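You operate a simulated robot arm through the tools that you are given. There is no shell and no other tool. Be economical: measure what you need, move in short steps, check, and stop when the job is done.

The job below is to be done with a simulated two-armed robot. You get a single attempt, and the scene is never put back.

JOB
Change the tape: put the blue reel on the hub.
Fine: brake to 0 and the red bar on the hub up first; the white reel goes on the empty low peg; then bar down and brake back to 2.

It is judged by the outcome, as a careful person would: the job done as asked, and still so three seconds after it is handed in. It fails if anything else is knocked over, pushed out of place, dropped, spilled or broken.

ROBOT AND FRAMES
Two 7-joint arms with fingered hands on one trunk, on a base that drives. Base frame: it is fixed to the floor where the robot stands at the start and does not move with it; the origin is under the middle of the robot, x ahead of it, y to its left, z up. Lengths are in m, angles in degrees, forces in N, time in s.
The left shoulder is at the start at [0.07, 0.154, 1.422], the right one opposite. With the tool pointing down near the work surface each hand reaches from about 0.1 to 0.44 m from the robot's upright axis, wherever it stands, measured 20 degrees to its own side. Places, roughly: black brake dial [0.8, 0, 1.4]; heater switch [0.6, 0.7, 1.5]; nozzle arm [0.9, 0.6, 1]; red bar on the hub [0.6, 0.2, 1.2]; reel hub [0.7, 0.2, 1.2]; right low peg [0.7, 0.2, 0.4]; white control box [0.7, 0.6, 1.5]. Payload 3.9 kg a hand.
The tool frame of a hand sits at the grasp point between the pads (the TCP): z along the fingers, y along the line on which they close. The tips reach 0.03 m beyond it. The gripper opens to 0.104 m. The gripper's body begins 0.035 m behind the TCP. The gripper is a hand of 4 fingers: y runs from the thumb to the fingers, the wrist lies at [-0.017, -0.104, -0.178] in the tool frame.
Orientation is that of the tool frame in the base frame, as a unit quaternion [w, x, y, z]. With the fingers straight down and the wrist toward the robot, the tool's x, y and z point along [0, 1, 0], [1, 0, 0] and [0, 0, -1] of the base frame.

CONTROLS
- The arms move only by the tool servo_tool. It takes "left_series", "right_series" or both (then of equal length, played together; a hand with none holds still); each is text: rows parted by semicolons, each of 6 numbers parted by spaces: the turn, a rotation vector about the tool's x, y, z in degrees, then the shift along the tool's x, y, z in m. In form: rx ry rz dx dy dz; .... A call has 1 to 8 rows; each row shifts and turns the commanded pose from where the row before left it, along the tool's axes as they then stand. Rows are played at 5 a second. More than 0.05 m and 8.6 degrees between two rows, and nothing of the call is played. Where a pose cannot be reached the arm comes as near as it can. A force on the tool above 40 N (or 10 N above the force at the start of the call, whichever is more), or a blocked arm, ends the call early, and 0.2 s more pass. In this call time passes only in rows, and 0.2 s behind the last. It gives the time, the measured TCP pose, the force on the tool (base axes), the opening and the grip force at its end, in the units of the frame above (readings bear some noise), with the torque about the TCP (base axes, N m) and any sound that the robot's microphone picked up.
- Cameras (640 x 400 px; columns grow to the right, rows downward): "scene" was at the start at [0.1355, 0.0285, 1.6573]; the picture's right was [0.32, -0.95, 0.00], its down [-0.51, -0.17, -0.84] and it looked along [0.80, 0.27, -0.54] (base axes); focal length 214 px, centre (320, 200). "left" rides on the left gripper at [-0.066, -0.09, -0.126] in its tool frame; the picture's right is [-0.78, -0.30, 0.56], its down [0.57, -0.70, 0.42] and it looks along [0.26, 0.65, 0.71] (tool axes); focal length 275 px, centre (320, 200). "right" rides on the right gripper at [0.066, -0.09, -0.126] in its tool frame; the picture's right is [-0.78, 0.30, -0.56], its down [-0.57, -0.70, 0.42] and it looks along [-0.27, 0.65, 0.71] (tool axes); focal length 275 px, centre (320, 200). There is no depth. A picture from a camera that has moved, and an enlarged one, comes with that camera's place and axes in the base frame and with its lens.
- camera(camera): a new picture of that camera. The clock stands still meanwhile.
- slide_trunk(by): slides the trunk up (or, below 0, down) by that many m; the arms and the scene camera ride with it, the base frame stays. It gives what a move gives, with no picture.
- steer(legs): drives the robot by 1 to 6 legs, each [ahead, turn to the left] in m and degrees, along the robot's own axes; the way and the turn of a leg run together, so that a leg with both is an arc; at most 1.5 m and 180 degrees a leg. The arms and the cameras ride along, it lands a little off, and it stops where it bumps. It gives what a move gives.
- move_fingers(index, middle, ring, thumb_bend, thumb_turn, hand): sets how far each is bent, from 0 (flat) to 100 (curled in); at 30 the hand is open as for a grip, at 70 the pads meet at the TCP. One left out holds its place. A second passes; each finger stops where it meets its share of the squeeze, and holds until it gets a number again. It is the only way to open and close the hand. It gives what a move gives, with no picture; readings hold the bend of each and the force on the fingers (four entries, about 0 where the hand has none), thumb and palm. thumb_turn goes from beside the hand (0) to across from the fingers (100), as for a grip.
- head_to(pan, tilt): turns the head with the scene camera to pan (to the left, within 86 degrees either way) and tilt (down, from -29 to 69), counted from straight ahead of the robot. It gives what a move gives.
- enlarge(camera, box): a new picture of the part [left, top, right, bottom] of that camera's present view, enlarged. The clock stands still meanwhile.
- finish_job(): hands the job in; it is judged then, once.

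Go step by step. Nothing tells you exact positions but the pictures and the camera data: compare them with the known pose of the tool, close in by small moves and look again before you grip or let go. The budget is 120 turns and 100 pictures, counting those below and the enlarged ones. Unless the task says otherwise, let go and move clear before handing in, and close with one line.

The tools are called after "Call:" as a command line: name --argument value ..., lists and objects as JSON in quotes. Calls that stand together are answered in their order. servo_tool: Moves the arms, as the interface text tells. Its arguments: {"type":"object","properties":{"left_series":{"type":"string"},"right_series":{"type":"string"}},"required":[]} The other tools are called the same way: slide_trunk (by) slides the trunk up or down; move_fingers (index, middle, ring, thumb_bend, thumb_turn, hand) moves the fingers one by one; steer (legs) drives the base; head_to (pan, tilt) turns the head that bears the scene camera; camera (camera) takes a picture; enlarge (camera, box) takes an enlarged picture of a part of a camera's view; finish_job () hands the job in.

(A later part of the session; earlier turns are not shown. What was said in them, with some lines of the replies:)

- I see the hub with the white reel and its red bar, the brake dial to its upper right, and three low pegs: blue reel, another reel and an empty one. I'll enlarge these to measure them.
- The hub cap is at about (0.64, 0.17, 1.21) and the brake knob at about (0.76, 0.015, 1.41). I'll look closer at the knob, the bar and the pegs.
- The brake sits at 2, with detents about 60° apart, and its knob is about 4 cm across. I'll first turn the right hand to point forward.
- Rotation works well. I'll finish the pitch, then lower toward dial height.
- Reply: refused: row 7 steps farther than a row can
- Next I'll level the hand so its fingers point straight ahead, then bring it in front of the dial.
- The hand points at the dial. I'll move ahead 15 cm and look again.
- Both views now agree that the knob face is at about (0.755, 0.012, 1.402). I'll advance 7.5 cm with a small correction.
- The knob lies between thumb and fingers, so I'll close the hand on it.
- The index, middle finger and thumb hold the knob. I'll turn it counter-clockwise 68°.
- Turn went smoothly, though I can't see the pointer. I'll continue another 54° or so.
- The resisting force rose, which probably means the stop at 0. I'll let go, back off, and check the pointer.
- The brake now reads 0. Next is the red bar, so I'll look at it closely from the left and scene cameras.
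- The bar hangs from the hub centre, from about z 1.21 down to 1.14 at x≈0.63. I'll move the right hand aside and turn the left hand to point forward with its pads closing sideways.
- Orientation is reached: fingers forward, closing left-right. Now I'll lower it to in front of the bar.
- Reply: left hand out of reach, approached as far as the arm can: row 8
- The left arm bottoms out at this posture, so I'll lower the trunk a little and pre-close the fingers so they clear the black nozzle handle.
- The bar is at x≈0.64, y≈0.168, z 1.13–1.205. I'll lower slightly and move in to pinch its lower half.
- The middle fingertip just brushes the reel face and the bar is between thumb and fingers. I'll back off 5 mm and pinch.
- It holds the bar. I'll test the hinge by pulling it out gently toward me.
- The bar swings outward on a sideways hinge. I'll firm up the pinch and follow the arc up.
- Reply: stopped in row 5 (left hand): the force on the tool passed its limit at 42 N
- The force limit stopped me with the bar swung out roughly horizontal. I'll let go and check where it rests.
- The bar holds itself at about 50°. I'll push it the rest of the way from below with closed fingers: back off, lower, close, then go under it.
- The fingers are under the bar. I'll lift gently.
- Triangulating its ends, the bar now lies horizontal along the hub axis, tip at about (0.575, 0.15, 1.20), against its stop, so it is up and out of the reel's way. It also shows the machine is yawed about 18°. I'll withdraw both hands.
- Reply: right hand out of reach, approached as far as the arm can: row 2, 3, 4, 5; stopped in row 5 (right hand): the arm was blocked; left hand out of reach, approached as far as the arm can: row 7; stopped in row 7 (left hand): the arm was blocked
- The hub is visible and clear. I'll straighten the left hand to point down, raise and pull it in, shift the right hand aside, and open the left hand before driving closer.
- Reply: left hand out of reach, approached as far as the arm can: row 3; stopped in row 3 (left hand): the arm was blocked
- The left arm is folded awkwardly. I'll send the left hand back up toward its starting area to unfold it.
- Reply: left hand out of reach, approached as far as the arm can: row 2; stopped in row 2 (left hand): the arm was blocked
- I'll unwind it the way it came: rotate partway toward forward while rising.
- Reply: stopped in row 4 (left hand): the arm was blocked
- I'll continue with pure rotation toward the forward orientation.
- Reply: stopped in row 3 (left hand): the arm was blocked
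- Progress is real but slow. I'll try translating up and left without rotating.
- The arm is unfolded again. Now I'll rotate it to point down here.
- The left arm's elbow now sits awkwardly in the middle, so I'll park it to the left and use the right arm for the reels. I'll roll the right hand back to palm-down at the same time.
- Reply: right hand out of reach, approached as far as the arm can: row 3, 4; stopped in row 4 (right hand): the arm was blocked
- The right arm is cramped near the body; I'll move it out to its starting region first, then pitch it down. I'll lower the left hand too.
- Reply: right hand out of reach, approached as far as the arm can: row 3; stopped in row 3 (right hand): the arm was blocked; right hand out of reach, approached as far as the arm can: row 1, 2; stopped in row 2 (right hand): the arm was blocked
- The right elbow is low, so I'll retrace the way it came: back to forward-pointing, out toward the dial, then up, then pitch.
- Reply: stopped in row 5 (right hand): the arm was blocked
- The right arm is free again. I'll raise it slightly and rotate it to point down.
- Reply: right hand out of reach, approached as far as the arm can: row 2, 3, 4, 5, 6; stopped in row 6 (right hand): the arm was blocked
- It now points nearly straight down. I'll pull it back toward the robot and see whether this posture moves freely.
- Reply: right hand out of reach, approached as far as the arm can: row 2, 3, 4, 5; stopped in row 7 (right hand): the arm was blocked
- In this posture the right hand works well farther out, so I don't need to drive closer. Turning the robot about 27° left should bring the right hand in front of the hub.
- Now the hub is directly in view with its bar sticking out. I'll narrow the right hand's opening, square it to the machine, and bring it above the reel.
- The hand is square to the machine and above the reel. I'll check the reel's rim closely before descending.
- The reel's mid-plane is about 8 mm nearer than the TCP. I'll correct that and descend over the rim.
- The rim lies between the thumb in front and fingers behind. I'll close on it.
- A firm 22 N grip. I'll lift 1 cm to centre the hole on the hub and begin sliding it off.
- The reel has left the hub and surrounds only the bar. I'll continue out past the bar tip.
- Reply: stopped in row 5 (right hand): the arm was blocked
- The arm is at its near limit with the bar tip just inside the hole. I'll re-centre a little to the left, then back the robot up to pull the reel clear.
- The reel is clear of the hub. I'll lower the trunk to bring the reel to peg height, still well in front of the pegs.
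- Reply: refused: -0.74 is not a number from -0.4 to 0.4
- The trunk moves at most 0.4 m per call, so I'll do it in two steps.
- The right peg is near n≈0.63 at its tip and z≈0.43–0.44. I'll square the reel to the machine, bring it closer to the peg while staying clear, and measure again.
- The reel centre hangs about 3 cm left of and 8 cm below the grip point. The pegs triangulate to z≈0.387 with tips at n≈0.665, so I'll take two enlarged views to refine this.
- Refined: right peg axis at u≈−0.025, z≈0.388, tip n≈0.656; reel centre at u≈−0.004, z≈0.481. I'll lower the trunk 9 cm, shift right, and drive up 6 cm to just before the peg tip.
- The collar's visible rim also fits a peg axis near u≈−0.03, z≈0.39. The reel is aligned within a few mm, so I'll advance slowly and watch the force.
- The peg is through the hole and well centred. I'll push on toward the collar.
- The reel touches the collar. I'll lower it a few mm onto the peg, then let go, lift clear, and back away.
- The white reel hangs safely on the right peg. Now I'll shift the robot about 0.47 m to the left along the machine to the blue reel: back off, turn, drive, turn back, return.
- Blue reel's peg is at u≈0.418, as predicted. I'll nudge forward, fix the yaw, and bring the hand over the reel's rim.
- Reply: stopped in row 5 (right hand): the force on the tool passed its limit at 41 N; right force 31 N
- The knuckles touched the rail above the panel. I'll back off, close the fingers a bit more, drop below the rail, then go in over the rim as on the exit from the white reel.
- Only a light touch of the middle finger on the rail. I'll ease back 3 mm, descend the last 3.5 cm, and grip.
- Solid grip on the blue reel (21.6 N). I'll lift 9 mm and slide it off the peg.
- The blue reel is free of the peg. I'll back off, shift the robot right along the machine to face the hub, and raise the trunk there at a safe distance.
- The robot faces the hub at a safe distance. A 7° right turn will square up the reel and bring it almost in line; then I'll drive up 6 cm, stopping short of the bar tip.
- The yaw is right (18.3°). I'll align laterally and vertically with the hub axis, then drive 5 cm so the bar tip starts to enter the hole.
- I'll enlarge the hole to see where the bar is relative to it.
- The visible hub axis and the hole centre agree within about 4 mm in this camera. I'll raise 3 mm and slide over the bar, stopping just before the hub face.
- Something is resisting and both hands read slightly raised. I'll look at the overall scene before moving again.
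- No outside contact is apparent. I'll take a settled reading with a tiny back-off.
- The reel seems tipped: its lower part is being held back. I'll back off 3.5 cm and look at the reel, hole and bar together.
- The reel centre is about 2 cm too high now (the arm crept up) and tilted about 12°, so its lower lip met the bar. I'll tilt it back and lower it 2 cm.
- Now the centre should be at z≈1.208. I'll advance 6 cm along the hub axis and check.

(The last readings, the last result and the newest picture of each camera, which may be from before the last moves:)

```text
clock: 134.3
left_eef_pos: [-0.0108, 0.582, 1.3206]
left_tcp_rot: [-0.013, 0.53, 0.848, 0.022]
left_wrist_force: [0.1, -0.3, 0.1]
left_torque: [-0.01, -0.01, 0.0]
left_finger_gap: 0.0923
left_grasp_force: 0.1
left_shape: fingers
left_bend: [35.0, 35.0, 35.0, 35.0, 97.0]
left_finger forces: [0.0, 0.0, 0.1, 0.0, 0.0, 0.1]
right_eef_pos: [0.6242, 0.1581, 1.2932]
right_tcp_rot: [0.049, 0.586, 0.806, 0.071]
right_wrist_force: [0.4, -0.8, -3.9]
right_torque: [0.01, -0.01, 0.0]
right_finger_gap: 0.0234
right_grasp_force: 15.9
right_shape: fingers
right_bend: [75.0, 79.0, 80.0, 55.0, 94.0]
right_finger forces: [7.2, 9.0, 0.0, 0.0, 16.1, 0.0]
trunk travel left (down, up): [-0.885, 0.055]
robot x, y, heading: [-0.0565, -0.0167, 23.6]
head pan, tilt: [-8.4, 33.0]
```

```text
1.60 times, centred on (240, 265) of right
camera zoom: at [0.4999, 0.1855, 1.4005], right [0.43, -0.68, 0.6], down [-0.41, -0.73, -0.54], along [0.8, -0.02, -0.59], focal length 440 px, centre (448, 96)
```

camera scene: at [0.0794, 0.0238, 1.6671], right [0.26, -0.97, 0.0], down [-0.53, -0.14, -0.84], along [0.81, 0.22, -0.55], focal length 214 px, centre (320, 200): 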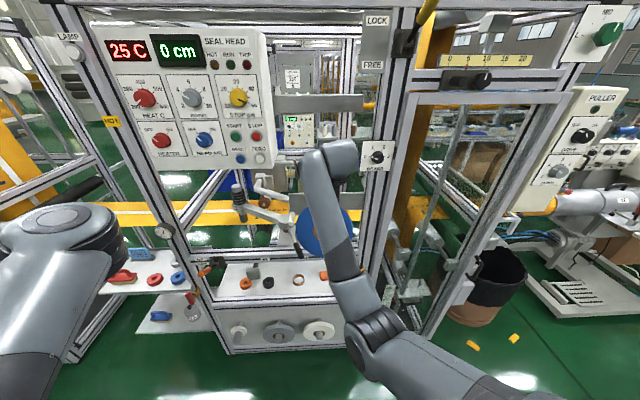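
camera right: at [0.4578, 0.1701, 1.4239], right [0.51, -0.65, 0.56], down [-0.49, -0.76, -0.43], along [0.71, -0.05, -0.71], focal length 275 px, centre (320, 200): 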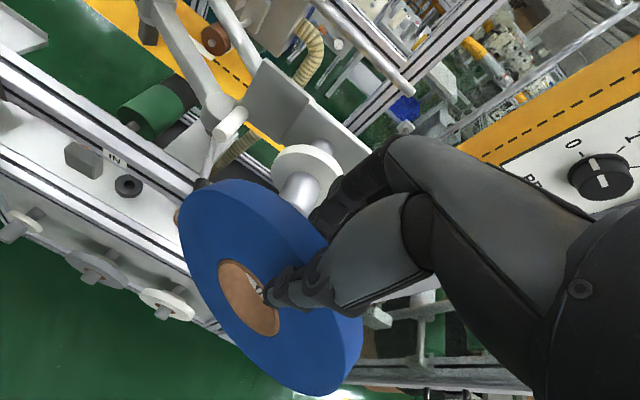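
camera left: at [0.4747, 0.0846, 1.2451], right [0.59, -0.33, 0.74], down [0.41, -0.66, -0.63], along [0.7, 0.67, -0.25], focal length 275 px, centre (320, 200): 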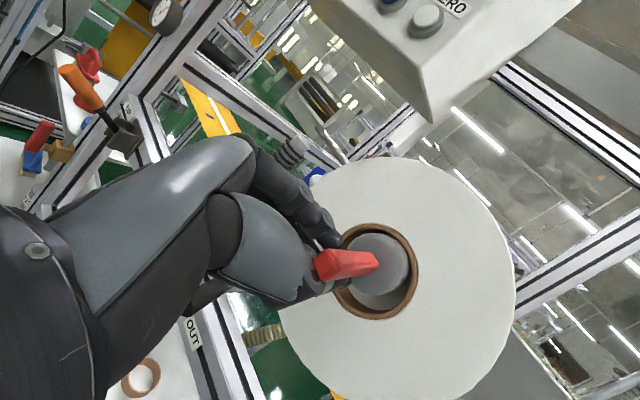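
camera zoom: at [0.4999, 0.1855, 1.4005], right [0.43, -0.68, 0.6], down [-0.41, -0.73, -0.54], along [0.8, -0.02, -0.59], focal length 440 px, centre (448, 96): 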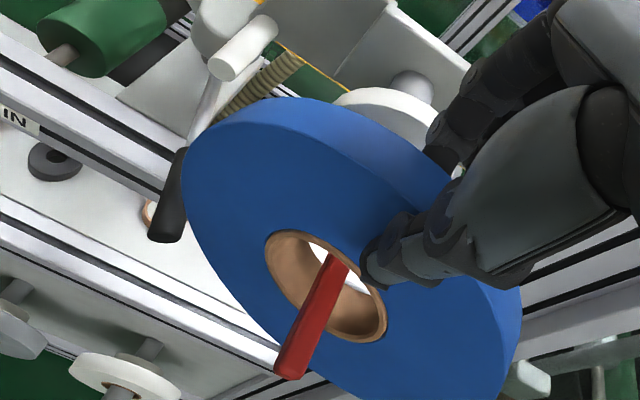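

The bar passes cleanly through the hole. I'll continue onto the hub.

Call:
servo_tool --right_series "0 0 0 0 0.0089 0.0015; 0 0 0 0 0.0089 0.0015; 0 0 0 0 0.0089 0.0015; 0 0 0 0 0.0089 0.0015; 0 0 0 0 0.0089 0.0015; 0 0 0 0 0.0069 0.001"

Call:
enlarge --camera "right" --box '[120, 140, 360, 390]'

```text
clock: 135.7
left_eef_pos: [-0.0115, 0.5808, 1.3207]
left_tcp_rot: [-0.013, 0.53, 0.848, 0.023]
left_wrist_force: [0.4, 0.2, 0.5]
left_torque: [-0.03, 0.03, -0.02]
left_finger_gap: 0.0922
left_grasp_force: 0.1
left_shape: fingers
left_bend: [35.0, 35.0, 35.0, 35.0, 97.0]
left_finger forces: [0.0, 0.0, 0.0, 0.0, 0.0, 0.1]
right_eef_pos: [0.674, 0.173, 1.293]
right_tcp_rot: [0.049, 0.587, 0.805, 0.07]
right_wrist_force: [-1.6, 0.3, -4.0]
right_torque: [-0.03, 0.1, 0.1]
right_finger_gap: 0.0235
right_grasp_force: 17.2
right_shape: fingers
right_bend: [75.0, 78.0, 80.0, 55.0, 95.0]
right_finger forces: [5.9, 10.1, 0.0, 0.0, 17.6, 0.0]
trunk travel left (down, up): [-0.885, 0.055]
robot x, y, heading: [-0.0527, -0.0173, 23.5]
head pan, tilt: [-8.4, 33.0]
```

```text
1.60 times, centred on (240, 265) of right
camera zoom: at [0.5494, 0.2012, 1.4015], right [0.43, -0.68, 0.6], down [-0.41, -0.73, -0.54], along [0.8, -0.02, -0.59], focal length 440 px, centre (448, 96)
```

zoom: 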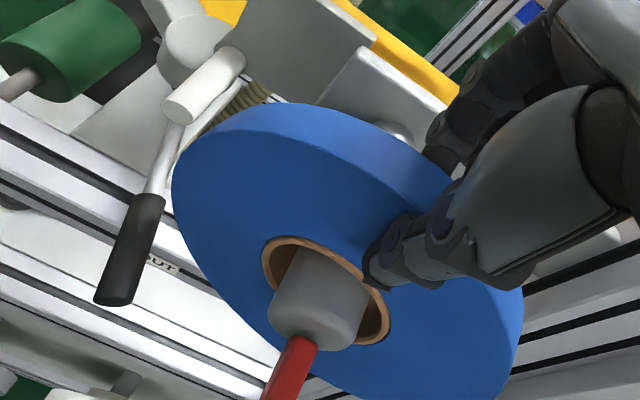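

It's on the hub. I'll push the last few mm to the collar and lower it to rest.

Call:
servo_tool --right_series "0 0 0 0 0.005 0.001; 0 0 0 0 0.005 0.001; 0 0 0 0 -0.0008 0.0035; 0 0 0 0 -0.0008 0.0035"

Call:
move_fingers --hand "right" --index 46 --middle 46 --ring 46 --thumb_bend 42

Call:
servo_tool --right_series "0 0 0 0 0.002 -0.015; 0 0 0 0 0.002 -0.015; 0 0 0 0 0.003 -0.02; 0 0 0 0 0.003 -0.02"

Call:
camera --camera "right"

```text
clock: 136.7
left_eef_pos: [-0.0126, 0.5806, 1.3199]
left_tcp_rot: [-0.013, 0.53, 0.848, 0.023]
left_wrist_force: [-0.6, -1.2, 0.1]
left_torque: [0.03, 0.0, 0.03]
left_finger_gap: 0.0923
left_grasp_force: 0.1
left_shape: fingers
left_bend: [35.0, 35.0, 35.0, 35.0, 97.0]
left_finger forces: [0.0, 0.0, 0.0, 0.0, 0.1, 0.0]
right_eef_pos: [0.6816, 0.1761, 1.287]
right_tcp_rot: [0.05, 0.586, 0.806, 0.07]
right_wrist_force: [-3.0, -1.9, -2.2]
right_torque: [-0.06, 0.26, 0.18]
right_finger_gap: 0.0239
right_grasp_force: 16.4
right_shape: fingers
right_bend: [75.0, 78.0, 80.0, 54.0, 96.0]
right_finger forces: [4.4, 10.6, 0.1, 0.0, 18.5, 0.0]
trunk travel left (down, up): [-0.885, 0.055]
robot x, y, heading: [-0.0546, -0.0206, 23.4]
head pan, tilt: [-8.4, 33.0]
```

```text
clock: 137.7
left_eef_pos: [-0.0138, 0.581, 1.3207]
left_tcp_rot: [-0.013, 0.53, 0.848, 0.023]
left_wrist_force: [0.3, 0.1, -0.8]
left_torque: [0.0, -0.03, -0.01]
left_finger_gap: 0.092
left_grasp_force: 0.0
left_shape: fingers
left_bend: [35.0, 35.0, 35.0, 35.0, 97.0]
left_finger forces: [0.0, 0.0, 0.0, 0.0, 0.1, 0.1]
right_eef_pos: [0.6824, 0.178, 1.2866]
right_tcp_rot: [0.05, 0.586, 0.805, 0.07]
right_wrist_force: [-0.2, 0.9, -0.1]
right_torque: [-0.01, -0.01, 0.01]
right_finger_gap: 0.0685
right_grasp_force: 0.1
right_shape: fingers
right_bend: [46.0, 46.0, 46.0, 42.0, 97.0]
right_finger forces: [0.0, 0.1, 0.0, 0.0, 0.1, 0.1]
trunk travel left (down, up): [-0.885, 0.055]
robot x, y, heading: [-0.0553, -0.0185, 23.7]
head pan, tilt: [-8.4, 33.0]
```

```text
clock: 138.7
left_eef_pos: [-0.0122, 0.5826, 1.3202]
left_tcp_rot: [-0.013, 0.529, 0.848, 0.023]
left_wrist_force: [0.7, -0.2, -0.5]
left_torque: [0.03, 0.0, -0.02]
left_finger_gap: 0.0925
left_grasp_force: 0.0
left_shape: fingers
left_bend: [35.0, 35.0, 35.0, 35.0, 97.0]
left_finger forces: [0.0, 0.0, 0.0, 0.1, 0.1, 0.0]
right_eef_pos: [0.68, 0.1774, 1.3574]
right_tcp_rot: [0.05, 0.586, 0.806, 0.071]
right_wrist_force: [-0.1, -0.2, -0.5]
right_torque: [0.0, -0.01, 0.02]
right_finger_gap: 0.0688
right_grasp_force: 0.1
right_shape: fingers
right_bend: [46.0, 46.0, 46.0, 42.0, 97.0]
right_finger forces: [0.0, 0.1, 0.0, 0.0, 0.0, 0.1]
trunk travel left (down, up): [-0.885, 0.055]
robot x, y, heading: [-0.0555, -0.0191, 23.5]
head pan, tilt: [-8.4, 33.0]
```

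```text
4 pictures are left
camera right: at [0.5546, 0.2041, 1.4658], right [0.43, -0.68, 0.6], down [-0.41, -0.73, -0.54], along [0.81, -0.02, -0.59], focal length 275 px, centre (320, 200)
```

right: 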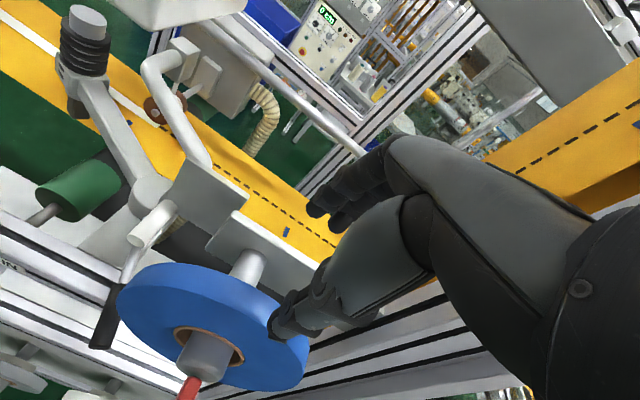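

The blue reel is seated on the hub. Next I'll lower the bar: pull the hand back above the bar's tip, close the fingers, and tilt them slightly forward.

Call:
servo_tool --right_series "0 0 0 0 -0.0312 -0.0054; 0 0 0 0 -0.0312 -0.0054; 0 0 0 0 -0.0312 -0.0054; -8.3 0 0 0 0 0; -8.3 0 0 0 0 0; -8.3 0 0 0 0 0; 0 0 0 0 0 0"

Call:
move_fingers --hand "right" --index 70 --middle 70 --ring 70 --thumb_bend 68

```text
clock: 140.3
left_eef_pos: [-0.0114, 0.5823, 1.3207]
left_tcp_rot: [-0.013, 0.529, 0.848, 0.023]
left_wrist_force: [0.3, 0.0, 0.7]
left_torque: [-0.04, 0.03, 0.01]
left_finger_gap: 0.0924
left_grasp_force: 0.0
left_shape: fingers
left_bend: [35.0, 35.0, 35.0, 35.0, 97.0]
left_finger forces: [0.1, 0.1, 0.0, 0.0, 0.0, 0.1]
right_eef_pos: [0.5891, 0.1482, 1.3559]
right_tcp_rot: [0.176, 0.562, 0.771, 0.243]
right_wrist_force: [-0.2, -0.5, -0.7]
right_torque: [-0.03, -0.01, 0.04]
right_finger_gap: 0.0692
right_grasp_force: 0.0
right_shape: fingers
right_bend: [46.0, 46.0, 46.0, 42.0, 97.0]
right_finger forces: [0.1, 0.0, 0.1, 0.0, 0.0, 0.0]
trunk travel left (down, up): [-0.885, 0.055]
robot x, y, heading: [-0.0545, -0.0221, 23.5]
head pan, tilt: [-8.4, 33.0]
```

```text
clock: 141.3
left_eef_pos: [-0.0116, 0.5803, 1.3199]
left_tcp_rot: [-0.012, 0.529, 0.848, 0.022]
left_wrist_force: [-0.6, 0.3, 0.1]
left_torque: [-0.01, -0.01, 0.01]
left_finger_gap: 0.092
left_grasp_force: 0.0
left_shape: fingers
left_bend: [35.0, 35.0, 35.0, 35.0, 97.0]
left_finger forces: [0.0, 0.0, 0.0, 0.0, 0.0, 0.1]
right_eef_pos: [0.5902, 0.1473, 1.3558]
right_tcp_rot: [0.175, 0.561, 0.772, 0.242]
right_wrist_force: [-0.4, 0.1, 1.0]
right_torque: [-0.03, -0.02, -0.01]
right_finger_gap: 0.0058
right_grasp_force: 0.0
right_shape: fingers
right_bend: [70.0, 70.0, 70.0, 68.0, 97.0]
right_finger forces: [0.0, 0.1, 0.0, 0.1, 0.1, 0.0]
trunk travel left (down, up): [-0.885, 0.055]
robot x, y, heading: [-0.0568, -0.0225, 23.5]
head pan, tilt: [-8.4, 33.0]
```

I'll use the trunk to push straight down on the bar tip.

Call:
slide_trunk --by -0.12

Call:
slide_trunk --by -0.045

```text
clock: 142.8
left_eef_pos: [-0.0121, 0.5815, 1.2004]
left_tcp_rot: [-0.012, 0.53, 0.848, 0.023]
left_wrist_force: [0.2, 0.1, 0.1]
left_torque: [-0.02, -0.01, 0.04]
left_finger_gap: 0.0922
left_grasp_force: 0.0
left_shape: fingers
left_bend: [35.0, 35.0, 35.0, 35.0, 97.0]
left_finger forces: [0.0, 0.1, 0.0, 0.1, 0.1, 0.1]
right_eef_pos: [0.5891, 0.1482, 1.2358]
right_tcp_rot: [0.175, 0.562, 0.771, 0.242]
right_wrist_force: [0.0, -0.2, -0.1]
right_torque: [0.0, 0.01, 0.02]
right_finger_gap: 0.0052
right_grasp_force: 0.0
right_shape: fingers
right_bend: [70.0, 70.0, 70.0, 68.0, 97.0]
right_finger forces: [0.0, 0.0, 0.0, 0.0, 0.0, 0.0]
trunk travel left (down, up): [-0.765, 0.175]
robot x, y, heading: [-0.0547, -0.0198, 23.3]
head pan, tilt: [-8.4, 33.0]
```

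```text
clock: 143.7
left_eef_pos: [-0.0132, 0.5824, 1.1561]
left_tcp_rot: [-0.013, 0.53, 0.848, 0.023]
left_wrist_force: [0.0, -0.5, 0.3]
left_torque: [0.0, -0.01, -0.01]
left_finger_gap: 0.0925
left_grasp_force: 0.0
left_shape: fingers
left_bend: [35.0, 35.0, 35.0, 35.0, 97.0]
left_finger forces: [0.0, 0.1, 0.0, 0.0, 0.0, 0.0]
right_eef_pos: [0.5882, 0.1481, 1.1915]
right_tcp_rot: [0.175, 0.561, 0.772, 0.242]
right_wrist_force: [-0.4, 0.3, 0.3]
right_torque: [-0.01, 0.03, 0.02]
right_finger_gap: 0.0046
right_grasp_force: 0.1
right_shape: fingers
right_bend: [70.0, 70.0, 70.0, 68.0, 97.0]
right_finger forces: [0.1, 0.1, 0.0, 0.0, 0.0, 0.1]
trunk travel left (down, up): [-0.72, 0.22]
robot x, y, heading: [-0.0527, -0.0221, 23.5]
head pan, tilt: [-8.4, 33.0]
```

I felt no resistance, so I'll check the bar.

Call:
camera --camera "right"

```text
3 pictures are left
camera right: at [0.4302, 0.1645, 1.2426], right [0.17, -0.76, 0.62], down [-0.14, -0.65, -0.75], along [0.98, 0.04, -0.22], focal length 275 px, centre (320, 200)
```

right: 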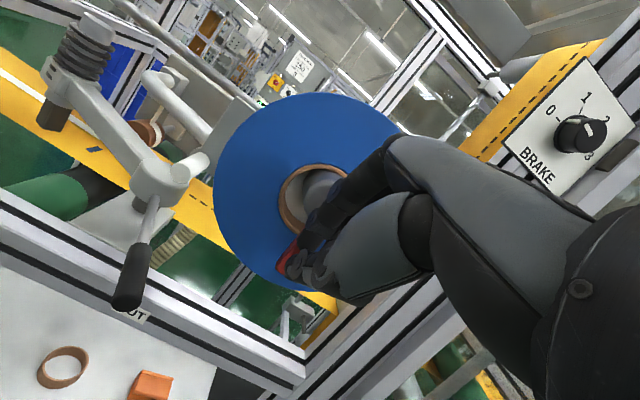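

The bar has swung down. I'll ease back and lower slightly, then press forward to set it fully vertical.

Call:
servo_tool --right_series "0 0 0 0 -0.0123 -0.0086; 0 0 0 0 -0.0086 0.0123; 0 0 0 0 0.0099 0.0068; 0 0 0 0 0.0099 0.0068; 0 0 0 0 0.0082 0.0057; 0 0 0 0 0.0041 0.0028; 0 0 0 0 0.0041 0.0028"

```text
clock: 145.3
left_eef_pos: [-0.0178, 0.5756, 1.1572]
left_tcp_rot: [-0.005, 0.534, 0.845, 0.026]
left_wrist_force: [0.7, -0.7, 0.6]
left_torque: [-0.01, 0.03, 0.01]
left_finger_gap: 0.0922
left_grasp_force: 0.1
left_shape: fingers
left_bend: [35.0, 35.0, 35.0, 35.0, 97.0]
left_finger forces: [0.1, 0.1, 0.0, 0.0, 0.0, 0.0]
right_eef_pos: [0.6065, 0.1521, 1.18]
right_tcp_rot: [0.177, 0.563, 0.769, 0.243]
right_wrist_force: [-30.4, -15.2, -1.3]
right_torque: [0.24, -0.31, -0.16]
right_finger_gap: 0.0003
right_grasp_force: 17.2
right_shape: fingers
right_bend: [71.0, 70.0, 70.0, 65.0, 97.0]
right_finger forces: [17.0, 16.6, 0.0, 0.0, 0.1, 0.0]
trunk travel left (down, up): [-0.72, 0.22]
robot x, y, heading: [-0.0528, -0.021, 23.4]
head pan, tilt: [-8.4, 33.0]
stopped in row 7 (right hand): the force on the tool passed its limit at 41 N (the readings are from after the stop); the commanded pose is now the measured one
```

The bar is pressed firmly against its stop. Now I'll retreat, pitch the hand forward for the dial, and raise the trunk.

Call:
servo_tool --right_series "0 0 0 0 -0.0185 -0.0128; 0 0 0 0 -0.0185 -0.0128; -8.5 0 0 0 0 0; -8.5 0 0 0 0 0; -8.5 0 0 0 0 0; -8.5 0 0 0 0 0; -8.5 0 0 0 0 0; -8.5 0 0 0 0 0"

Call:
slide_trunk --by 0.165

Call:
move_fingers --hand "right" --index 30 --middle 30 --ring 30 --thumb_bend 30

```text
clock: 146.7
left_eef_pos: [-0.0116, 0.5795, 1.1565]
left_tcp_rot: [-0.009, 0.532, 0.846, 0.022]
left_wrist_force: [0.1, 0.0, -0.5]
left_torque: [0.0, 0.02, -0.01]
left_finger_gap: 0.0924
left_grasp_force: 0.1
left_shape: fingers
left_bend: [35.0, 35.0, 35.0, 35.0, 97.0]
left_finger forces: [0.0, 0.0, 0.0, 0.0, 0.0, 0.0]
right_eef_pos: [0.5903, 0.1124, 1.1648]
right_tcp_rot: [0.39, 0.463, 0.695, 0.388]
right_wrist_force: [-0.2, 0.0, -0.5]
right_torque: [0.0, 0.03, 0.04]
right_finger_gap: 0.0053
right_grasp_force: 0.3
right_shape: fingers
right_bend: [70.0, 70.0, 70.0, 68.0, 97.0]
right_finger forces: [0.0, 0.0, 0.1, 0.1, 0.0, 0.0]
trunk travel left (down, up): [-0.72, 0.22]
robot x, y, heading: [-0.051, -0.0217, 23.6]
head pan, tilt: [-8.4, 33.0]
stopped in row 6 (right hand): the arm was blocked; the commanded pose is now the measured one
```

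```text
clock: 148.5
left_eef_pos: [-0.0122, 0.5798, 1.3213]
left_tcp_rot: [-0.008, 0.533, 0.846, 0.02]
left_wrist_force: [0.3, -0.5, 0.3]
left_torque: [-0.02, -0.01, 0.0]
left_finger_gap: 0.0926
left_grasp_force: 0.0
left_shape: fingers
left_bend: [35.0, 35.0, 35.0, 35.0, 97.0]
left_finger forces: [0.0, 0.0, 0.0, 0.0, 0.0, 0.0]
right_eef_pos: [0.5909, 0.1133, 1.3299]
right_tcp_rot: [0.389, 0.461, 0.696, 0.39]
right_wrist_force: [1.0, 0.1, -0.1]
right_torque: [0.01, 0.02, 0.01]
right_finger_gap: 0.0051
right_grasp_force: 0.0
right_shape: fingers
right_bend: [70.0, 70.0, 70.0, 68.0, 97.0]
right_finger forces: [0.1, 0.0, 0.0, 0.0, 0.1, 0.0]
trunk travel left (down, up): [-0.885, 0.055]
robot x, y, heading: [-0.0557, -0.0228, 23.5]
head pan, tilt: [-8.4, 33.0]
```

```text
clock: 149.5
left_eef_pos: [-0.0117, 0.5804, 1.3203]
left_tcp_rot: [-0.009, 0.532, 0.846, 0.022]
left_wrist_force: [-0.1, -0.5, -0.6]
left_torque: [0.01, 0.03, 0.0]
left_finger_gap: 0.0925
left_grasp_force: 0.2
left_shape: fingers
left_bend: [35.0, 35.0, 35.0, 35.0, 97.0]
left_finger forces: [0.0, 0.1, 0.1, 0.1, 0.0, 0.0]
right_eef_pos: [0.5912, 0.1136, 1.3295]
right_tcp_rot: [0.39, 0.462, 0.695, 0.39]
right_wrist_force: [1.5, 0.1, -0.1]
right_torque: [-0.02, 0.0, 0.0]
right_finger_gap: 0.1039
right_grasp_force: 0.0
right_shape: fingers
right_bend: [30.0, 30.0, 30.0, 30.0, 97.0]
right_finger forces: [0.0, 0.0, 0.0, 0.0, 0.0, 0.0]
trunk travel left (down, up): [-0.885, 0.055]
robot x, y, heading: [-0.0548, -0.02, 23.3]
head pan, tilt: [-8.4, 33.0]
```

The hand is free in front. I'll move it across to the dial and rotate it square to the plate with the pre-roll for a clockwise turn.

Call:
servo_tool --right_series "0 0 0 -0.039 0.0115 -0.0025; 0 0 0 -0.039 0.0115 -0.0025; 0 0 0 -0.039 0.0115 -0.0025; 0 0 0 -0.039 0.0115 -0.0025; -3.96 -1.13 -7.24 0 0 0; -3.96 -1.13 -7.24 0 0 0; -3.96 -1.13 -7.24 0 0 0; -3.96 -1.13 -7.24 0 0 0"

Call:
servo_tool --right_series "-3.96 -1.13 -7.24 0 0 0; -3.96 -1.13 -7.24 0 0 0; 0 0 0 0 0 0; 0 0 0 0 0 0"

```text
clock: 151.3
left_eef_pos: [-0.0115, 0.58, 1.3213]
left_tcp_rot: [-0.009, 0.533, 0.846, 0.022]
left_wrist_force: [0.4, -0.2, 0.3]
left_torque: [0.01, 0.03, 0.02]
left_finger_gap: 0.0923
left_grasp_force: 0.1
left_shape: fingers
left_bend: [35.0, 35.0, 35.0, 35.0, 97.0]
left_finger forces: [0.0, 0.0, 0.0, 0.0, 0.0, 0.0]
right_eef_pos: [0.6397, -0.0243, 1.4028]
right_tcp_rot: [0.561, 0.231, 0.713, 0.353]
right_wrist_force: [0.2, -0.7, -0.1]
right_torque: [0.0, -0.01, 0.0]
right_finger_gap: 0.1041
right_grasp_force: 0.0
right_shape: fingers
right_bend: [30.0, 30.0, 30.0, 30.0, 97.0]
right_finger forces: [0.0, 0.1, 0.1, 0.0, 0.0, 0.0]
trunk travel left (down, up): [-0.885, 0.055]
robot x, y, heading: [-0.0564, -0.025, 23.6]
head pan, tilt: [-8.4, 33.0]
```

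```text
clock: 152.3
left_eef_pos: [-0.0121, 0.5802, 1.3197]
left_tcp_rot: [-0.008, 0.532, 0.846, 0.022]
left_wrist_force: [0.1, 0.1, 0.2]
left_torque: [0.02, -0.01, 0.0]
left_finger_gap: 0.0924
left_grasp_force: 0.0
left_shape: fingers
left_bend: [35.0, 35.0, 35.0, 35.0, 97.0]
left_finger forces: [0.0, 0.0, 0.0, 0.0, 0.1, 0.0]
right_eef_pos: [0.6393, -0.0238, 1.4028]
right_tcp_rot: [0.629, 0.106, 0.699, 0.323]
right_wrist_force: [0.3, -0.5, -0.5]
right_torque: [0.0, -0.01, -0.02]
right_finger_gap: 0.1044
right_grasp_force: 0.1
right_shape: fingers
right_bend: [30.0, 30.0, 30.0, 30.0, 97.0]
right_finger forces: [0.0, 0.0, 0.0, 0.1, 0.0, 0.0]
trunk travel left (down, up): [-0.885, 0.055]
robot x, y, heading: [-0.0549, -0.0211, 23.7]
head pan, tilt: [-8.4, 33.0]
```

Position knowledge has held up well, so I'll advance 10 cm straight onto the knob and close.

Call:
servo_tool --right_series "0 0 0 0 0 0.025; 0 0 0 0 0 0.025; 0 0 0 0 0 0.025; 0 0 0 0 0 0.015; 0 0 0 0 0 0.0135; 0 0 0 0 0 0"

Call:
move_fingers --hand "right" --index 70 --middle 70 --ring 70 --thumb_bend 70

```text
clock: 153.7
left_eef_pos: [-0.0112, 0.5791, 1.3213]
left_tcp_rot: [-0.008, 0.533, 0.846, 0.021]
left_wrist_force: [0.3, 0.1, -0.1]
left_torque: [0.02, 0.01, 0.02]
left_finger_gap: 0.092
left_grasp_force: 0.0
left_shape: fingers
left_bend: [35.0, 35.0, 35.0, 35.0, 97.0]
left_finger forces: [0.1, 0.0, 0.0, 0.0, 0.0, 0.0]
right_eef_pos: [0.737, 0.0089, 1.4038]
right_tcp_rot: [0.629, 0.108, 0.699, 0.323]
right_wrist_force: [0.5, -0.2, -0.2]
right_torque: [-0.03, 0.0, 0.0]
right_finger_gap: 0.1043
right_grasp_force: 0.1
right_shape: fingers
right_bend: [30.0, 30.0, 30.0, 30.0, 97.0]
right_finger forces: [0.0, 0.0, 0.0, 0.0, 0.0, 0.0]
trunk travel left (down, up): [-0.885, 0.055]
robot x, y, heading: [-0.0516, -0.0172, 23.5]
head pan, tilt: [-8.4, 33.0]
```

```text
clock: 154.7
left_eef_pos: [-0.0114, 0.5793, 1.3201]
left_tcp_rot: [-0.009, 0.532, 0.846, 0.022]
left_wrist_force: [-0.4, -0.1, 0.6]
left_torque: [-0.02, 0.03, -0.01]
left_finger_gap: 0.0925
left_grasp_force: 0.1
left_shape: fingers
left_bend: [35.0, 35.0, 35.0, 35.0, 97.0]
left_finger forces: [0.0, 0.1, 0.1, 0.1, 0.1, 0.0]
right_eef_pos: [0.7371, 0.0068, 1.4047]
right_tcp_rot: [0.629, 0.109, 0.699, 0.323]
right_wrist_force: [1.7, -3.0, 0.5]
right_torque: [-0.05, 0.0, -0.1]
right_finger_gap: 0.0299
right_grasp_force: 10.8
right_shape: fingers
right_bend: [62.0, 66.0, 70.0, 59.0, 96.0]
right_finger forces: [5.5, 4.6, 0.0, 0.0, 11.9, 0.1]
trunk travel left (down, up): [-0.885, 0.055]
robot x, y, heading: [-0.0525, -0.0218, 23.2]
head pan, tilt: [-8.4, 33.0]
```

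Same grip as before. I'll turn it clockwise 120° in two steps.

Call:
servo_tool --right_series "0 0 8 0 0 0; 0 0 8 0 0 0; 0 0 8 0 0 0; 0 0 8 0 0 0; 0 0 8 0 0 0; 0 0 8 0 0 0; 0 0 8 0 0 0; 0 0 8 0 0 0"

Call:
servo_tool --right_series "0 0 8 0 0 0; 0 0 8 0 0 0; 0 0 8 0 0 0; 0 0 8 0 0 0; 0 0 8 0 0 0; 0 0 8 0 0 0; 0 0 8 0 0 0; 0 0 0 0 0 0"

```text
clock: 156.5
left_eef_pos: [-0.0107, 0.5778, 1.3223]
left_tcp_rot: [-0.007, 0.533, 0.846, 0.022]
left_wrist_force: [-0.7, 0.1, 0.0]
left_torque: [-0.01, -0.01, 0.0]
left_finger_gap: 0.0922
left_grasp_force: 0.1
left_shape: fingers
left_bend: [35.0, 35.0, 35.0, 35.0, 97.0]
left_finger forces: [0.0, 0.1, 0.0, 0.0, 0.0, 0.1]
right_eef_pos: [0.7375, 0.0057, 1.4035]
right_tcp_rot: [0.361, 0.463, 0.534, 0.608]
right_wrist_force: [0.4, -10.4, 2.0]
right_torque: [-0.01, -0.09, -0.26]
right_finger_gap: 0.0296
right_grasp_force: 12.1
right_shape: fingers
right_bend: [63.0, 65.0, 70.0, 59.0, 98.0]
right_finger forces: [6.0, 8.7, 0.1, 0.1, 9.2, 0.1]
trunk travel left (down, up): [-0.885, 0.055]
robot x, y, heading: [-0.0564, -0.0223, 23.5]
head pan, tilt: [-8.4, 33.0]
```

```text
clock: 157.5
left_eef_pos: [-0.0166, 0.5857, 1.3185]
left_tcp_rot: [-0.006, 0.532, 0.847, 0.02]
left_wrist_force: [-1.0, 0.8, -0.6]
left_torque: [0.02, -0.04, -0.01]
left_finger_gap: 0.0922
left_grasp_force: 0.1
left_shape: fingers
left_bend: [35.0, 35.0, 35.0, 35.0, 97.0]
left_finger forces: [0.1, 0.1, 0.0, 0.0, 0.1, 0.0]
right_eef_pos: [0.7492, -0.0194, 1.4209]
right_tcp_rot: [0.262, 0.557, 0.425, 0.664]
right_wrist_force: [-19.4, 28.1, -19.2]
right_torque: [-0.55, 0.25, 0.67]
right_finger_gap: 0.0348
right_grasp_force: 31.4
right_shape: fingers
right_bend: [70.0, 70.0, 72.0, 53.0, 100.0]
right_finger forces: [0.0, 7.8, 30.9, 0.0, 25.3, 0.1]
right hand out of reach, approached as far as the arm can: row 4
trunk travel left (down, up): [-0.885, 0.055]
robot x, y, heading: [-0.054, -0.0221, 24.5]
head pan, tilt: [-8.4, 33.0]
stopped in row 4 (right hand): the force on the tool passed its limit at 45 N (the readings are from after the stop); the commanded pose is now the measured one
```

The wrist hit a limit after about 80° of turn. I'll let go, back away, and look at the dial.

Call:
move_fingers --hand "right" --index 30 --middle 30 --ring 30 --thumb_bend 30

Call:
servo_tool --right_series "0 0 0 0 0 -0.03; 0 0 0 0 0 -0.03; 0 0 0 0 0 -0.03; 0 0 -8 0 0 0; 0 0 -8 0 0 0; 0 0 -8 0 0 0; 0 0 -8 0 0 0; 0 0 -8 0 0 0"

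Call:
enlarge --camera "scene" --box '[290, 125, 450, 265]'

```text
clock: 158.5
left_eef_pos: [-0.0144, 0.5903, 1.3153]
left_tcp_rot: [-0.005, 0.533, 0.846, 0.019]
left_wrist_force: [0.0, 0.4, 0.4]
left_torque: [-0.02, 0.0, 0.01]
left_finger_gap: 0.0924
left_grasp_force: 0.0
left_shape: fingers
left_bend: [35.0, 35.0, 35.0, 35.0, 97.0]
left_finger forces: [0.0, 0.1, 0.0, 0.1, 0.0, 0.0]
right_eef_pos: [0.7494, -0.0215, 1.4235]
right_tcp_rot: [0.268, 0.557, 0.422, 0.663]
right_wrist_force: [-15.2, 27.1, -7.2]
right_torque: [0.01, 0.09, 0.4]
right_finger_gap: 0.1016
right_grasp_force: 16.7
right_shape: fingers
right_bend: [33.0, 71.0, 70.0, 29.0, 98.0]
right_finger forces: [5.0, 13.6, 14.1, 0.0, 0.6, 0.0]
trunk travel left (down, up): [-0.885, 0.055]
robot x, y, heading: [-0.0514, -0.0236, 24.3]
head pan, tilt: [-8.4, 33.0]
```

```text
clock: 160.3
left_eef_pos: [-0.0091, 0.5775, 1.3217]
left_tcp_rot: [-0.009, 0.533, 0.846, 0.023]
left_wrist_force: [0.8, -0.2, -0.6]
left_torque: [0.05, -0.03, -0.01]
left_finger_gap: 0.0924
left_grasp_force: 0.1
left_shape: fingers
left_bend: [35.0, 35.0, 35.0, 35.0, 97.0]
left_finger forces: [0.0, 0.1, 0.0, 0.0, 0.1, 0.0]
right_eef_pos: [0.6665, -0.0583, 1.4182]
right_tcp_rot: [0.474, 0.385, 0.584, 0.535]
right_wrist_force: [-0.3, -0.4, -0.3]
right_torque: [-0.02, 0.0, 0.02]
right_finger_gap: 0.1045
right_grasp_force: 0.0
right_shape: fingers
right_bend: [30.0, 30.0, 30.0, 30.0, 97.0]
right_finger forces: [0.0, 0.0, 0.0, 0.0, 0.1, 0.0]
right hand out of reach, approached as far as the arm can: row 2, 3
trunk travel left (down, up): [-0.885, 0.055]
robot x, y, heading: [-0.0552, -0.0229, 23.8]
head pan, tilt: [-8.4, 33.0]
```

```text
2.86 times, centred on (370, 195) of scene
camera zoom: at [0.0788, 0.0198, 1.667], right [0.27, -0.96, 0.0], down [-0.53, -0.14, -0.84], along [0.81, 0.23, -0.55], focal length 613 px, centre (177, 214)
```

zoom: 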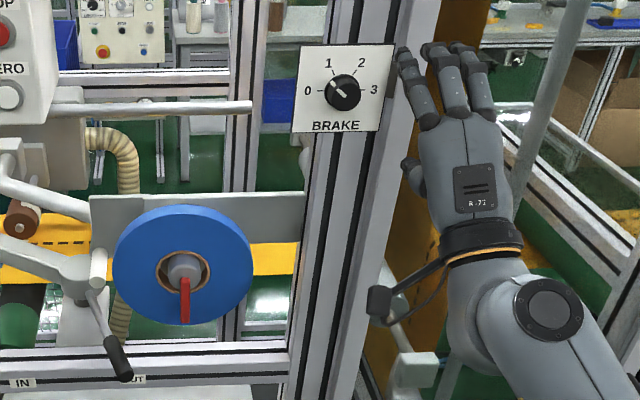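

Very good: the blue reel is on the hub, the bar is down, and the dial is at 1. I'll re-roll the hand and realign with the knob for the last 60°.

Call:
servo_tool --right_series "-0.11 0.61 -7.28 0 0 0; -0.11 0.61 -7.28 0 0 0; -0.11 0.61 -7.28 0 0 0; -0.11 0.61 -7.28 0 0 0; -0.11 0.61 -7.28 0 0 0; -0.11 0.61 -7.28 0 0 0; 0 0 0 0.0178 0.0115 0; 0 0 0 0.0178 0.0115 0"

```text
clock: 162.1
left_eef_pos: [-0.0108, 0.5813, 1.3197]
left_tcp_rot: [-0.008, 0.533, 0.846, 0.021]
left_wrist_force: [0.4, -0.2, -0.7]
left_torque: [-0.02, 0.01, 0.04]
left_finger_gap: 0.0923
left_grasp_force: 0.1
left_shape: fingers
left_bend: [35.0, 35.0, 35.0, 35.0, 97.0]
left_finger forces: [0.1, 0.0, 0.1, 0.0, 0.1, 0.0]
right_eef_pos: [0.6526, -0.0177, 1.4033]
right_tcp_rot: [0.623, 0.119, 0.697, 0.333]
right_wrist_force: [0.0, 0.1, 0.2]
right_torque: [0.01, 0.02, -0.05]
right_finger_gap: 0.1048
right_grasp_force: 0.0
right_shape: fingers
right_bend: [30.0, 30.0, 30.0, 30.0, 97.0]
right_finger forces: [0.0, 0.0, 0.1, 0.1, 0.0, 0.0]
trunk travel left (down, up): [-0.885, 0.055]
robot x, y, heading: [-0.0575, -0.0194, 24.1]
head pan, tilt: [-8.4, 33.0]
```

Aligned. I'll advance, grip, turn 64°, then release and back off.

Call:
servo_tool --right_series "0 0 0 0 0 0.025; 0 0 0 0 0 0.025; 0 0 0 0 0 0.02; 0 0 0 0 0 0.0185; 0 0 0 0 0 0"

Call:
move_fingers --hand "right" --index 70 --middle 70 --ring 70 --thumb_bend 70

Call:
servo_tool --right_series "0 0 8 0 0 0; 0 0 8 0 0 0; 0 0 8 0 0 0; 0 0 8 0 0 0; 0 0 8 0 0 0; 0 0 8 0 0 0; 0 0 8 0 0 0; 0 0 8 0 0 0"

```text
clock: 163.3
left_eef_pos: [-0.0098, 0.5802, 1.321]
left_tcp_rot: [-0.008, 0.533, 0.846, 0.021]
left_wrist_force: [0.1, 0.3, 0.6]
left_torque: [0.01, 0.02, -0.01]
left_finger_gap: 0.0924
left_grasp_force: 0.1
left_shape: fingers
left_bend: [35.0, 35.0, 35.0, 35.0, 97.0]
left_finger forces: [0.1, 0.1, 0.0, 0.0, 0.0, 0.0]
right_eef_pos: [0.7339, 0.0098, 1.4027]
right_tcp_rot: [0.623, 0.119, 0.697, 0.334]
right_wrist_force: [0.6, -0.3, -1.2]
right_torque: [-0.01, -0.03, 0.04]
right_finger_gap: 0.1046
right_grasp_force: 0.1
right_shape: fingers
right_bend: [30.0, 30.0, 30.0, 30.0, 97.0]
right_finger forces: [0.1, 0.0, 0.1, 0.1, 0.0, 0.1]
trunk travel left (down, up): [-0.885, 0.055]
robot x, y, heading: [-0.0511, -0.0218, 24.2]
head pan, tilt: [-8.4, 33.0]
```

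```text
clock: 164.3
left_eef_pos: [-0.0101, 0.581, 1.3205]
left_tcp_rot: [-0.008, 0.533, 0.846, 0.022]
left_wrist_force: [0.3, 0.0, -0.1]
left_torque: [0.02, 0.03, 0.01]
left_finger_gap: 0.0925
left_grasp_force: 0.1
left_shape: fingers
left_bend: [35.0, 35.0, 35.0, 35.0, 97.0]
left_finger forces: [0.1, 0.0, 0.0, 0.1, 0.1, 0.1]
right_eef_pos: [0.734, 0.0073, 1.4036]
right_tcp_rot: [0.623, 0.12, 0.696, 0.335]
right_wrist_force: [0.5, -2.3, -0.4]
right_torque: [-0.01, -0.04, -0.06]
right_finger_gap: 0.0288
right_grasp_force: 10.6
right_shape: fingers
right_bend: [63.0, 65.0, 70.0, 59.0, 96.0]
right_finger forces: [5.4, 5.1, 0.0, 0.0, 11.7, 0.0]
trunk travel left (down, up): [-0.885, 0.055]
robot x, y, heading: [-0.0552, -0.0208, 23.8]
head pan, tilt: [-8.4, 33.0]
```

```text
clock: 166.1
left_eef_pos: [-0.0106, 0.577, 1.3225]
left_tcp_rot: [-0.008, 0.534, 0.845, 0.023]
left_wrist_force: [-0.5, 0.0, 0.7]
left_torque: [-0.01, 0.0, 0.03]
left_finger_gap: 0.0923
left_grasp_force: 0.0
left_shape: fingers
left_bend: [35.0, 35.0, 35.0, 35.0, 97.0]
left_finger forces: [0.1, 0.0, 0.0, 0.0, 0.0, 0.0]
right_eef_pos: [0.7358, 0.0058, 1.4034]
right_tcp_rot: [0.352, 0.471, 0.526, 0.615]
right_wrist_force: [-2.8, -9.3, -1.8]
right_torque: [-0.09, 0.07, -0.23]
right_finger_gap: 0.0289
right_grasp_force: 12.6
right_shape: fingers
right_bend: [63.0, 65.0, 70.0, 59.0, 98.0]
right_finger forces: [5.2, 8.3, 0.0, 0.0, 11.1, 0.0]
trunk travel left (down, up): [-0.885, 0.055]
robot x, y, heading: [-0.0572, -0.0211, 23.8]
head pan, tilt: [-8.4, 33.0]
```

Clean turn. I'll release, back off to the right, and check.

Call:
move_fingers --hand "right" --index 30 --middle 30 --ring 30 --thumb_bend 30

Call:
servo_tool --right_series "0 0 0 0 0 -0.03; 0 0 0 0 0 -0.03; 0 0 0 0 0 -0.03; 0 0 0 -0.03 0 -0.01; 0 0 0 -0.03 0 -0.01; 0 0 0 -0.03 0 0"

Call:
enlarge --camera "scene" --box '[290, 125, 450, 265]'

```text
clock: 167.1
left_eef_pos: [-0.0103, 0.5828, 1.3206]
left_tcp_rot: [-0.007, 0.533, 0.846, 0.021]
left_wrist_force: [-0.4, 0.1, -0.2]
left_torque: [-0.01, -0.01, 0.0]
left_finger_gap: 0.0923
left_grasp_force: 0.0
left_shape: fingers
left_bend: [35.0, 35.0, 35.0, 35.0, 97.0]
left_finger forces: [0.0, 0.1, 0.0, 0.0, 0.0, 0.0]
right_eef_pos: [0.7355, 0.01, 1.4044]
right_tcp_rot: [0.352, 0.47, 0.528, 0.614]
right_wrist_force: [0.6, 0.8, -0.6]
right_torque: [0.04, -0.01, -0.02]
right_finger_gap: 0.1042
right_grasp_force: 0.0
right_shape: fingers
right_bend: [30.0, 30.0, 30.0, 30.0, 97.0]
right_finger forces: [0.0, 0.0, 0.0, 0.0, 0.0, 0.0]
trunk travel left (down, up): [-0.885, 0.055]
robot x, y, heading: [-0.0516, -0.023, 24.2]
head pan, tilt: [-8.4, 33.0]
```

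```text
clock: 168.5
left_eef_pos: [-0.0098, 0.5782, 1.3214]
left_tcp_rot: [-0.009, 0.533, 0.846, 0.023]
left_wrist_force: [0.4, -0.6, -0.2]
left_torque: [0.01, 0.01, -0.02]
left_finger_gap: 0.092
left_grasp_force: 0.1
left_shape: fingers
left_bend: [35.0, 35.0, 35.0, 35.0, 97.0]
left_finger forces: [0.0, 0.0, 0.0, 0.0, 0.0, 0.1]
right_eef_pos: [0.658, -0.1099, 1.3839]
right_tcp_rot: [0.35, 0.472, 0.527, 0.615]
right_wrist_force: [-0.6, 0.4, 0.7]
right_torque: [0.01, 0.03, 0.02]
right_finger_gap: 0.1044
right_grasp_force: 0.0
right_shape: fingers
right_bend: [30.0, 30.0, 30.0, 30.0, 97.0]
right_finger forces: [0.1, 0.1, 0.0, 0.0, 0.0, 0.0]
trunk travel left (down, up): [-0.885, 0.055]
robot x, y, heading: [-0.0538, -0.0177, 23.9]
head pan, tilt: [-8.4, 33.0]
```

```text
2.86 times, centred on (370, 195) of scene
camera zoom: at [0.0781, 0.0215, 1.6671], right [0.27, -0.96, 0.0], down [-0.53, -0.14, -0.84], along [0.81, 0.23, -0.54], focal length 613 px, centre (177, 214)
```

zoom: 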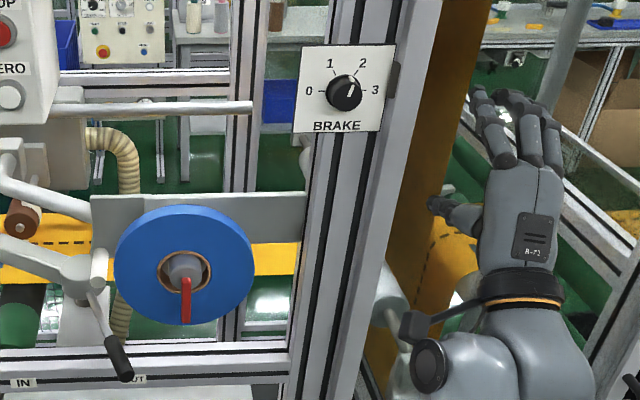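

The dial points near 2, and the bar is down. I'll use the last picture to confirm the pointer precisely.

Call:
enlarge --camera "scene" --box '[356, 136, 396, 176]'

```text
10.00 times, centred on (376, 156) of scene
camera zoom: at [0.0781, 0.0215, 1.6671], right [0.27, -0.96, 0.0], down [-0.53, -0.14, -0.84], along [0.81, 0.23, -0.54], focal length 2145 px, centre (-240, 640)
```

zoom: 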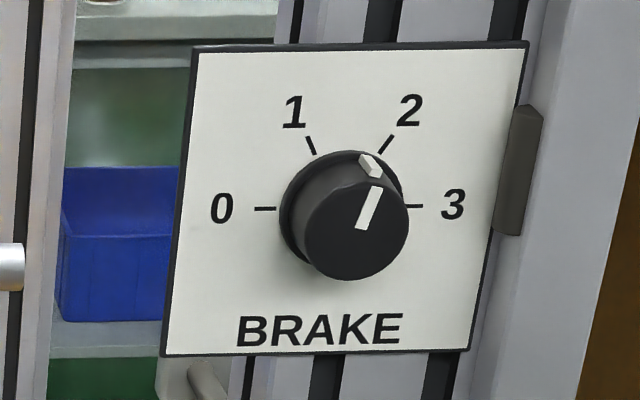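

The pointer sits about 14° short of 2 compared with where it stood at the start. I'll re-roll, realign, and give it a small further turn.

Call:
servo_tool --right_series "0 0 -7.5 0 0 0; 0 0 -7.5 0 0 0; 0 0 -7.5 0 0 0; 0 0 -7.5 0 0 0; 0 0 0 0.0389 0.0229 0; 0 0 0 0.0389 0.0229 0; 0 0 0 0 0 0"

```text
clock: 170.1
left_eef_pos: [-0.0106, 0.5785, 1.3219]
left_tcp_rot: [-0.009, 0.533, 0.846, 0.022]
left_wrist_force: [-0.2, 0.7, 0.2]
left_torque: [0.03, 0.01, 0.02]
left_finger_gap: 0.0923
left_grasp_force: 0.1
left_shape: fingers
left_bend: [35.0, 35.0, 35.0, 35.0, 97.0]
left_finger forces: [0.0, 0.0, 0.0, 0.0, 0.0, 0.0]
right_eef_pos: [0.6305, -0.0258, 1.4038]
right_tcp_rot: [0.499, 0.318, 0.631, 0.502]
right_wrist_force: [0.2, 0.5, 0.1]
right_torque: [0.04, 0.01, -0.03]
right_finger_gap: 0.1045
right_grasp_force: 0.1
right_shape: fingers
right_bend: [30.0, 30.0, 30.0, 30.0, 97.0]
right_finger forces: [0.0, 0.0, 0.1, 0.0, 0.0, 0.1]
trunk travel left (down, up): [-0.885, 0.055]
robot x, y, heading: [-0.0544, -0.0195, 23.9]
head pan, tilt: [-8.4, 33.0]
```

Aligned. I'll advance, grip, and turn 21° (allowing for the few degrees of give seen each time).

Call:
servo_tool --right_series "0 0 0 0 0 0.03; 0 0 0 0 0 0.03; 0 0 0 0 0 0.03; 0 0 0 0 0 0.022; 0 0 0 0 0 0"

Call:
move_fingers --hand "right" --index 70 --middle 70 --ring 70 --thumb_bend 70

Call:
servo_tool --right_series "0 0 7 0 0 0; 0 0 7 0 0 0; 0 0 7 0 0 0; 0 0 0 0 0 0"

```text
clock: 171.3
left_eef_pos: [-0.0102, 0.5797, 1.3198]
left_tcp_rot: [-0.007, 0.533, 0.846, 0.022]
left_wrist_force: [-0.7, 0.3, -0.3]
left_torque: [0.01, -0.01, -0.03]
left_finger_gap: 0.0918
left_grasp_force: 0.1
left_shape: fingers
left_bend: [35.0, 35.0, 35.0, 35.0, 97.0]
left_finger forces: [0.0, 0.0, 0.0, 0.0, 0.1, 0.0]
right_eef_pos: [0.7391, 0.0124, 1.4029]
right_tcp_rot: [0.498, 0.318, 0.631, 0.502]
right_wrist_force: [0.1, -0.2, 0.3]
right_torque: [-0.04, -0.02, 0.03]
right_finger_gap: 0.1044
right_grasp_force: 0.1
right_shape: fingers
right_bend: [30.0, 30.0, 30.0, 30.0, 97.0]
right_finger forces: [0.1, 0.1, 0.0, 0.1, 0.1, 0.0]
trunk travel left (down, up): [-0.885, 0.055]
robot x, y, heading: [-0.0559, -0.0185, 24.3]
head pan, tilt: [-8.4, 33.0]
```

```text
clock: 172.3
left_eef_pos: [-0.0098, 0.5795, 1.3211]
left_tcp_rot: [-0.009, 0.534, 0.845, 0.021]
left_wrist_force: [-0.3, 0.2, 0.1]
left_torque: [0.01, 0.02, 0.01]
left_finger_gap: 0.0924
left_grasp_force: 0.0
left_shape: fingers
left_bend: [35.0, 35.0, 35.0, 35.0, 97.0]
left_finger forces: [0.0, 0.0, 0.0, 0.0, 0.0, 0.0]
right_eef_pos: [0.7393, 0.0104, 1.4019]
right_tcp_rot: [0.498, 0.319, 0.631, 0.502]
right_wrist_force: [0.9, -1.4, -0.2]
right_torque: [-0.01, -0.01, -0.08]
right_finger_gap: 0.0274
right_grasp_force: 10.6
right_shape: fingers
right_bend: [63.0, 64.0, 70.0, 60.0, 96.0]
right_finger forces: [4.5, 6.9, 0.1, 0.0, 10.0, 0.0]
trunk travel left (down, up): [-0.885, 0.055]
robot x, y, heading: [-0.0542, -0.0226, 24.0]
head pan, tilt: [-8.4, 33.0]
```

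```text
clock: 173.3
left_eef_pos: [-0.0089, 0.5794, 1.3216]
left_tcp_rot: [-0.009, 0.533, 0.845, 0.022]
left_wrist_force: [-0.2, -0.5, 0.3]
left_torque: [-0.01, 0.03, 0.0]
left_finger_gap: 0.0923
left_grasp_force: 0.1
left_shape: fingers
left_bend: [35.0, 35.0, 35.0, 35.0, 97.0]
left_finger forces: [0.1, 0.1, 0.1, 0.0, 0.0, 0.0]
right_eef_pos: [0.7389, 0.0096, 1.4032]
right_tcp_rot: [0.398, 0.429, 0.562, 0.585]
right_wrist_force: [4.2, -1.2, 2.8]
right_torque: [-0.02, -0.06, -0.06]
right_finger_gap: 0.0268
right_grasp_force: 10.2
right_shape: fingers
right_bend: [63.0, 64.0, 70.0, 60.0, 97.0]
right_finger forces: [4.8, 7.3, 0.1, 0.1, 8.9, 0.0]
trunk travel left (down, up): [-0.885, 0.055]
robot x, y, heading: [-0.0558, -0.0261, 23.9]
head pan, tilt: [-8.4, 33.0]
```

The turn went smoothly. I'll release and back clear.

Call:
move_fingers --hand "right" --index 30 --middle 30 --ring 30 --thumb_bend 30

Call:
servo_tool --right_series "0 0 0 0 0 -0.03; 0 0 0 0 0 -0.03; 0 0 0 0 0 -0.03; 0 0 0 -0.03 0 0; 0 0 0 -0.03 0 0; 0 0 0 -0.03 0 0"

Call:
enlarge --camera "scene" --box '[356, 136, 396, 176]'

```text
clock: 174.3
left_eef_pos: [-0.0109, 0.5804, 1.3212]
left_tcp_rot: [-0.008, 0.533, 0.845, 0.021]
left_wrist_force: [0.8, -0.3, -0.1]
left_torque: [-0.03, 0.02, 0.02]
left_finger_gap: 0.092
left_grasp_force: 0.0
left_shape: fingers
left_bend: [35.0, 35.0, 35.0, 35.0, 97.0]
left_finger forces: [0.0, 0.1, 0.0, 0.1, 0.0, 0.1]
right_eef_pos: [0.7376, 0.0101, 1.4044]
right_tcp_rot: [0.399, 0.428, 0.563, 0.584]
right_wrist_force: [0.0, -1.4, -0.9]
right_torque: [0.0, 0.01, 0.01]
right_finger_gap: 0.1042
right_grasp_force: 0.1
right_shape: fingers
right_bend: [30.0, 30.0, 30.0, 30.0, 97.0]
right_finger forces: [0.0, 0.0, 0.0, 0.0, 0.0, 0.0]
trunk travel left (down, up): [-0.885, 0.055]
robot x, y, heading: [-0.0584, -0.0172, 23.8]
head pan, tilt: [-8.4, 33.0]
```

```text
clock: 175.7
left_eef_pos: [-0.01, 0.5783, 1.3209]
left_tcp_rot: [-0.008, 0.534, 0.845, 0.023]
left_wrist_force: [-0.1, -0.4, -0.2]
left_torque: [0.05, -0.02, 0.0]
left_finger_gap: 0.0923
left_grasp_force: 0.2
left_shape: fingers
left_bend: [35.0, 35.0, 35.0, 35.0, 97.0]
left_finger forces: [0.0, 0.0, 0.1, 0.1, 0.0, 0.0]
right_eef_pos: [0.6798, -0.1027, 1.3991]
right_tcp_rot: [0.398, 0.428, 0.562, 0.585]
right_wrist_force: [0.1, 0.2, 0.8]
right_torque: [0.01, -0.01, 0.01]
right_finger_gap: 0.1042
right_grasp_force: 0.1
right_shape: fingers
right_bend: [30.0, 30.0, 30.0, 30.0, 97.0]
right_finger forces: [0.0, 0.1, 0.0, 0.1, 0.0, 0.0]
trunk travel left (down, up): [-0.885, 0.055]
robot x, y, heading: [-0.0532, -0.0196, 23.8]
head pan, tilt: [-8.4, 33.0]
```

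```text
refused: no pictures are left
```

The blue reel is on the hub with the bar down, the white reel is on its peg, and by the commanded turn the brake should be at 2. Both hands are clear, so I'm handing in.

Call:
finish_job

```text
The job is handed in.
```

The tape is changed, but I couldn't check the final brake setting: the last picture showed it about 14° short of 2, I turned it 21° more (it slips a few degrees each grip), and no pictures were left. The blue reel is on the hub with the red bar down, and the white reel is on the right low peg.
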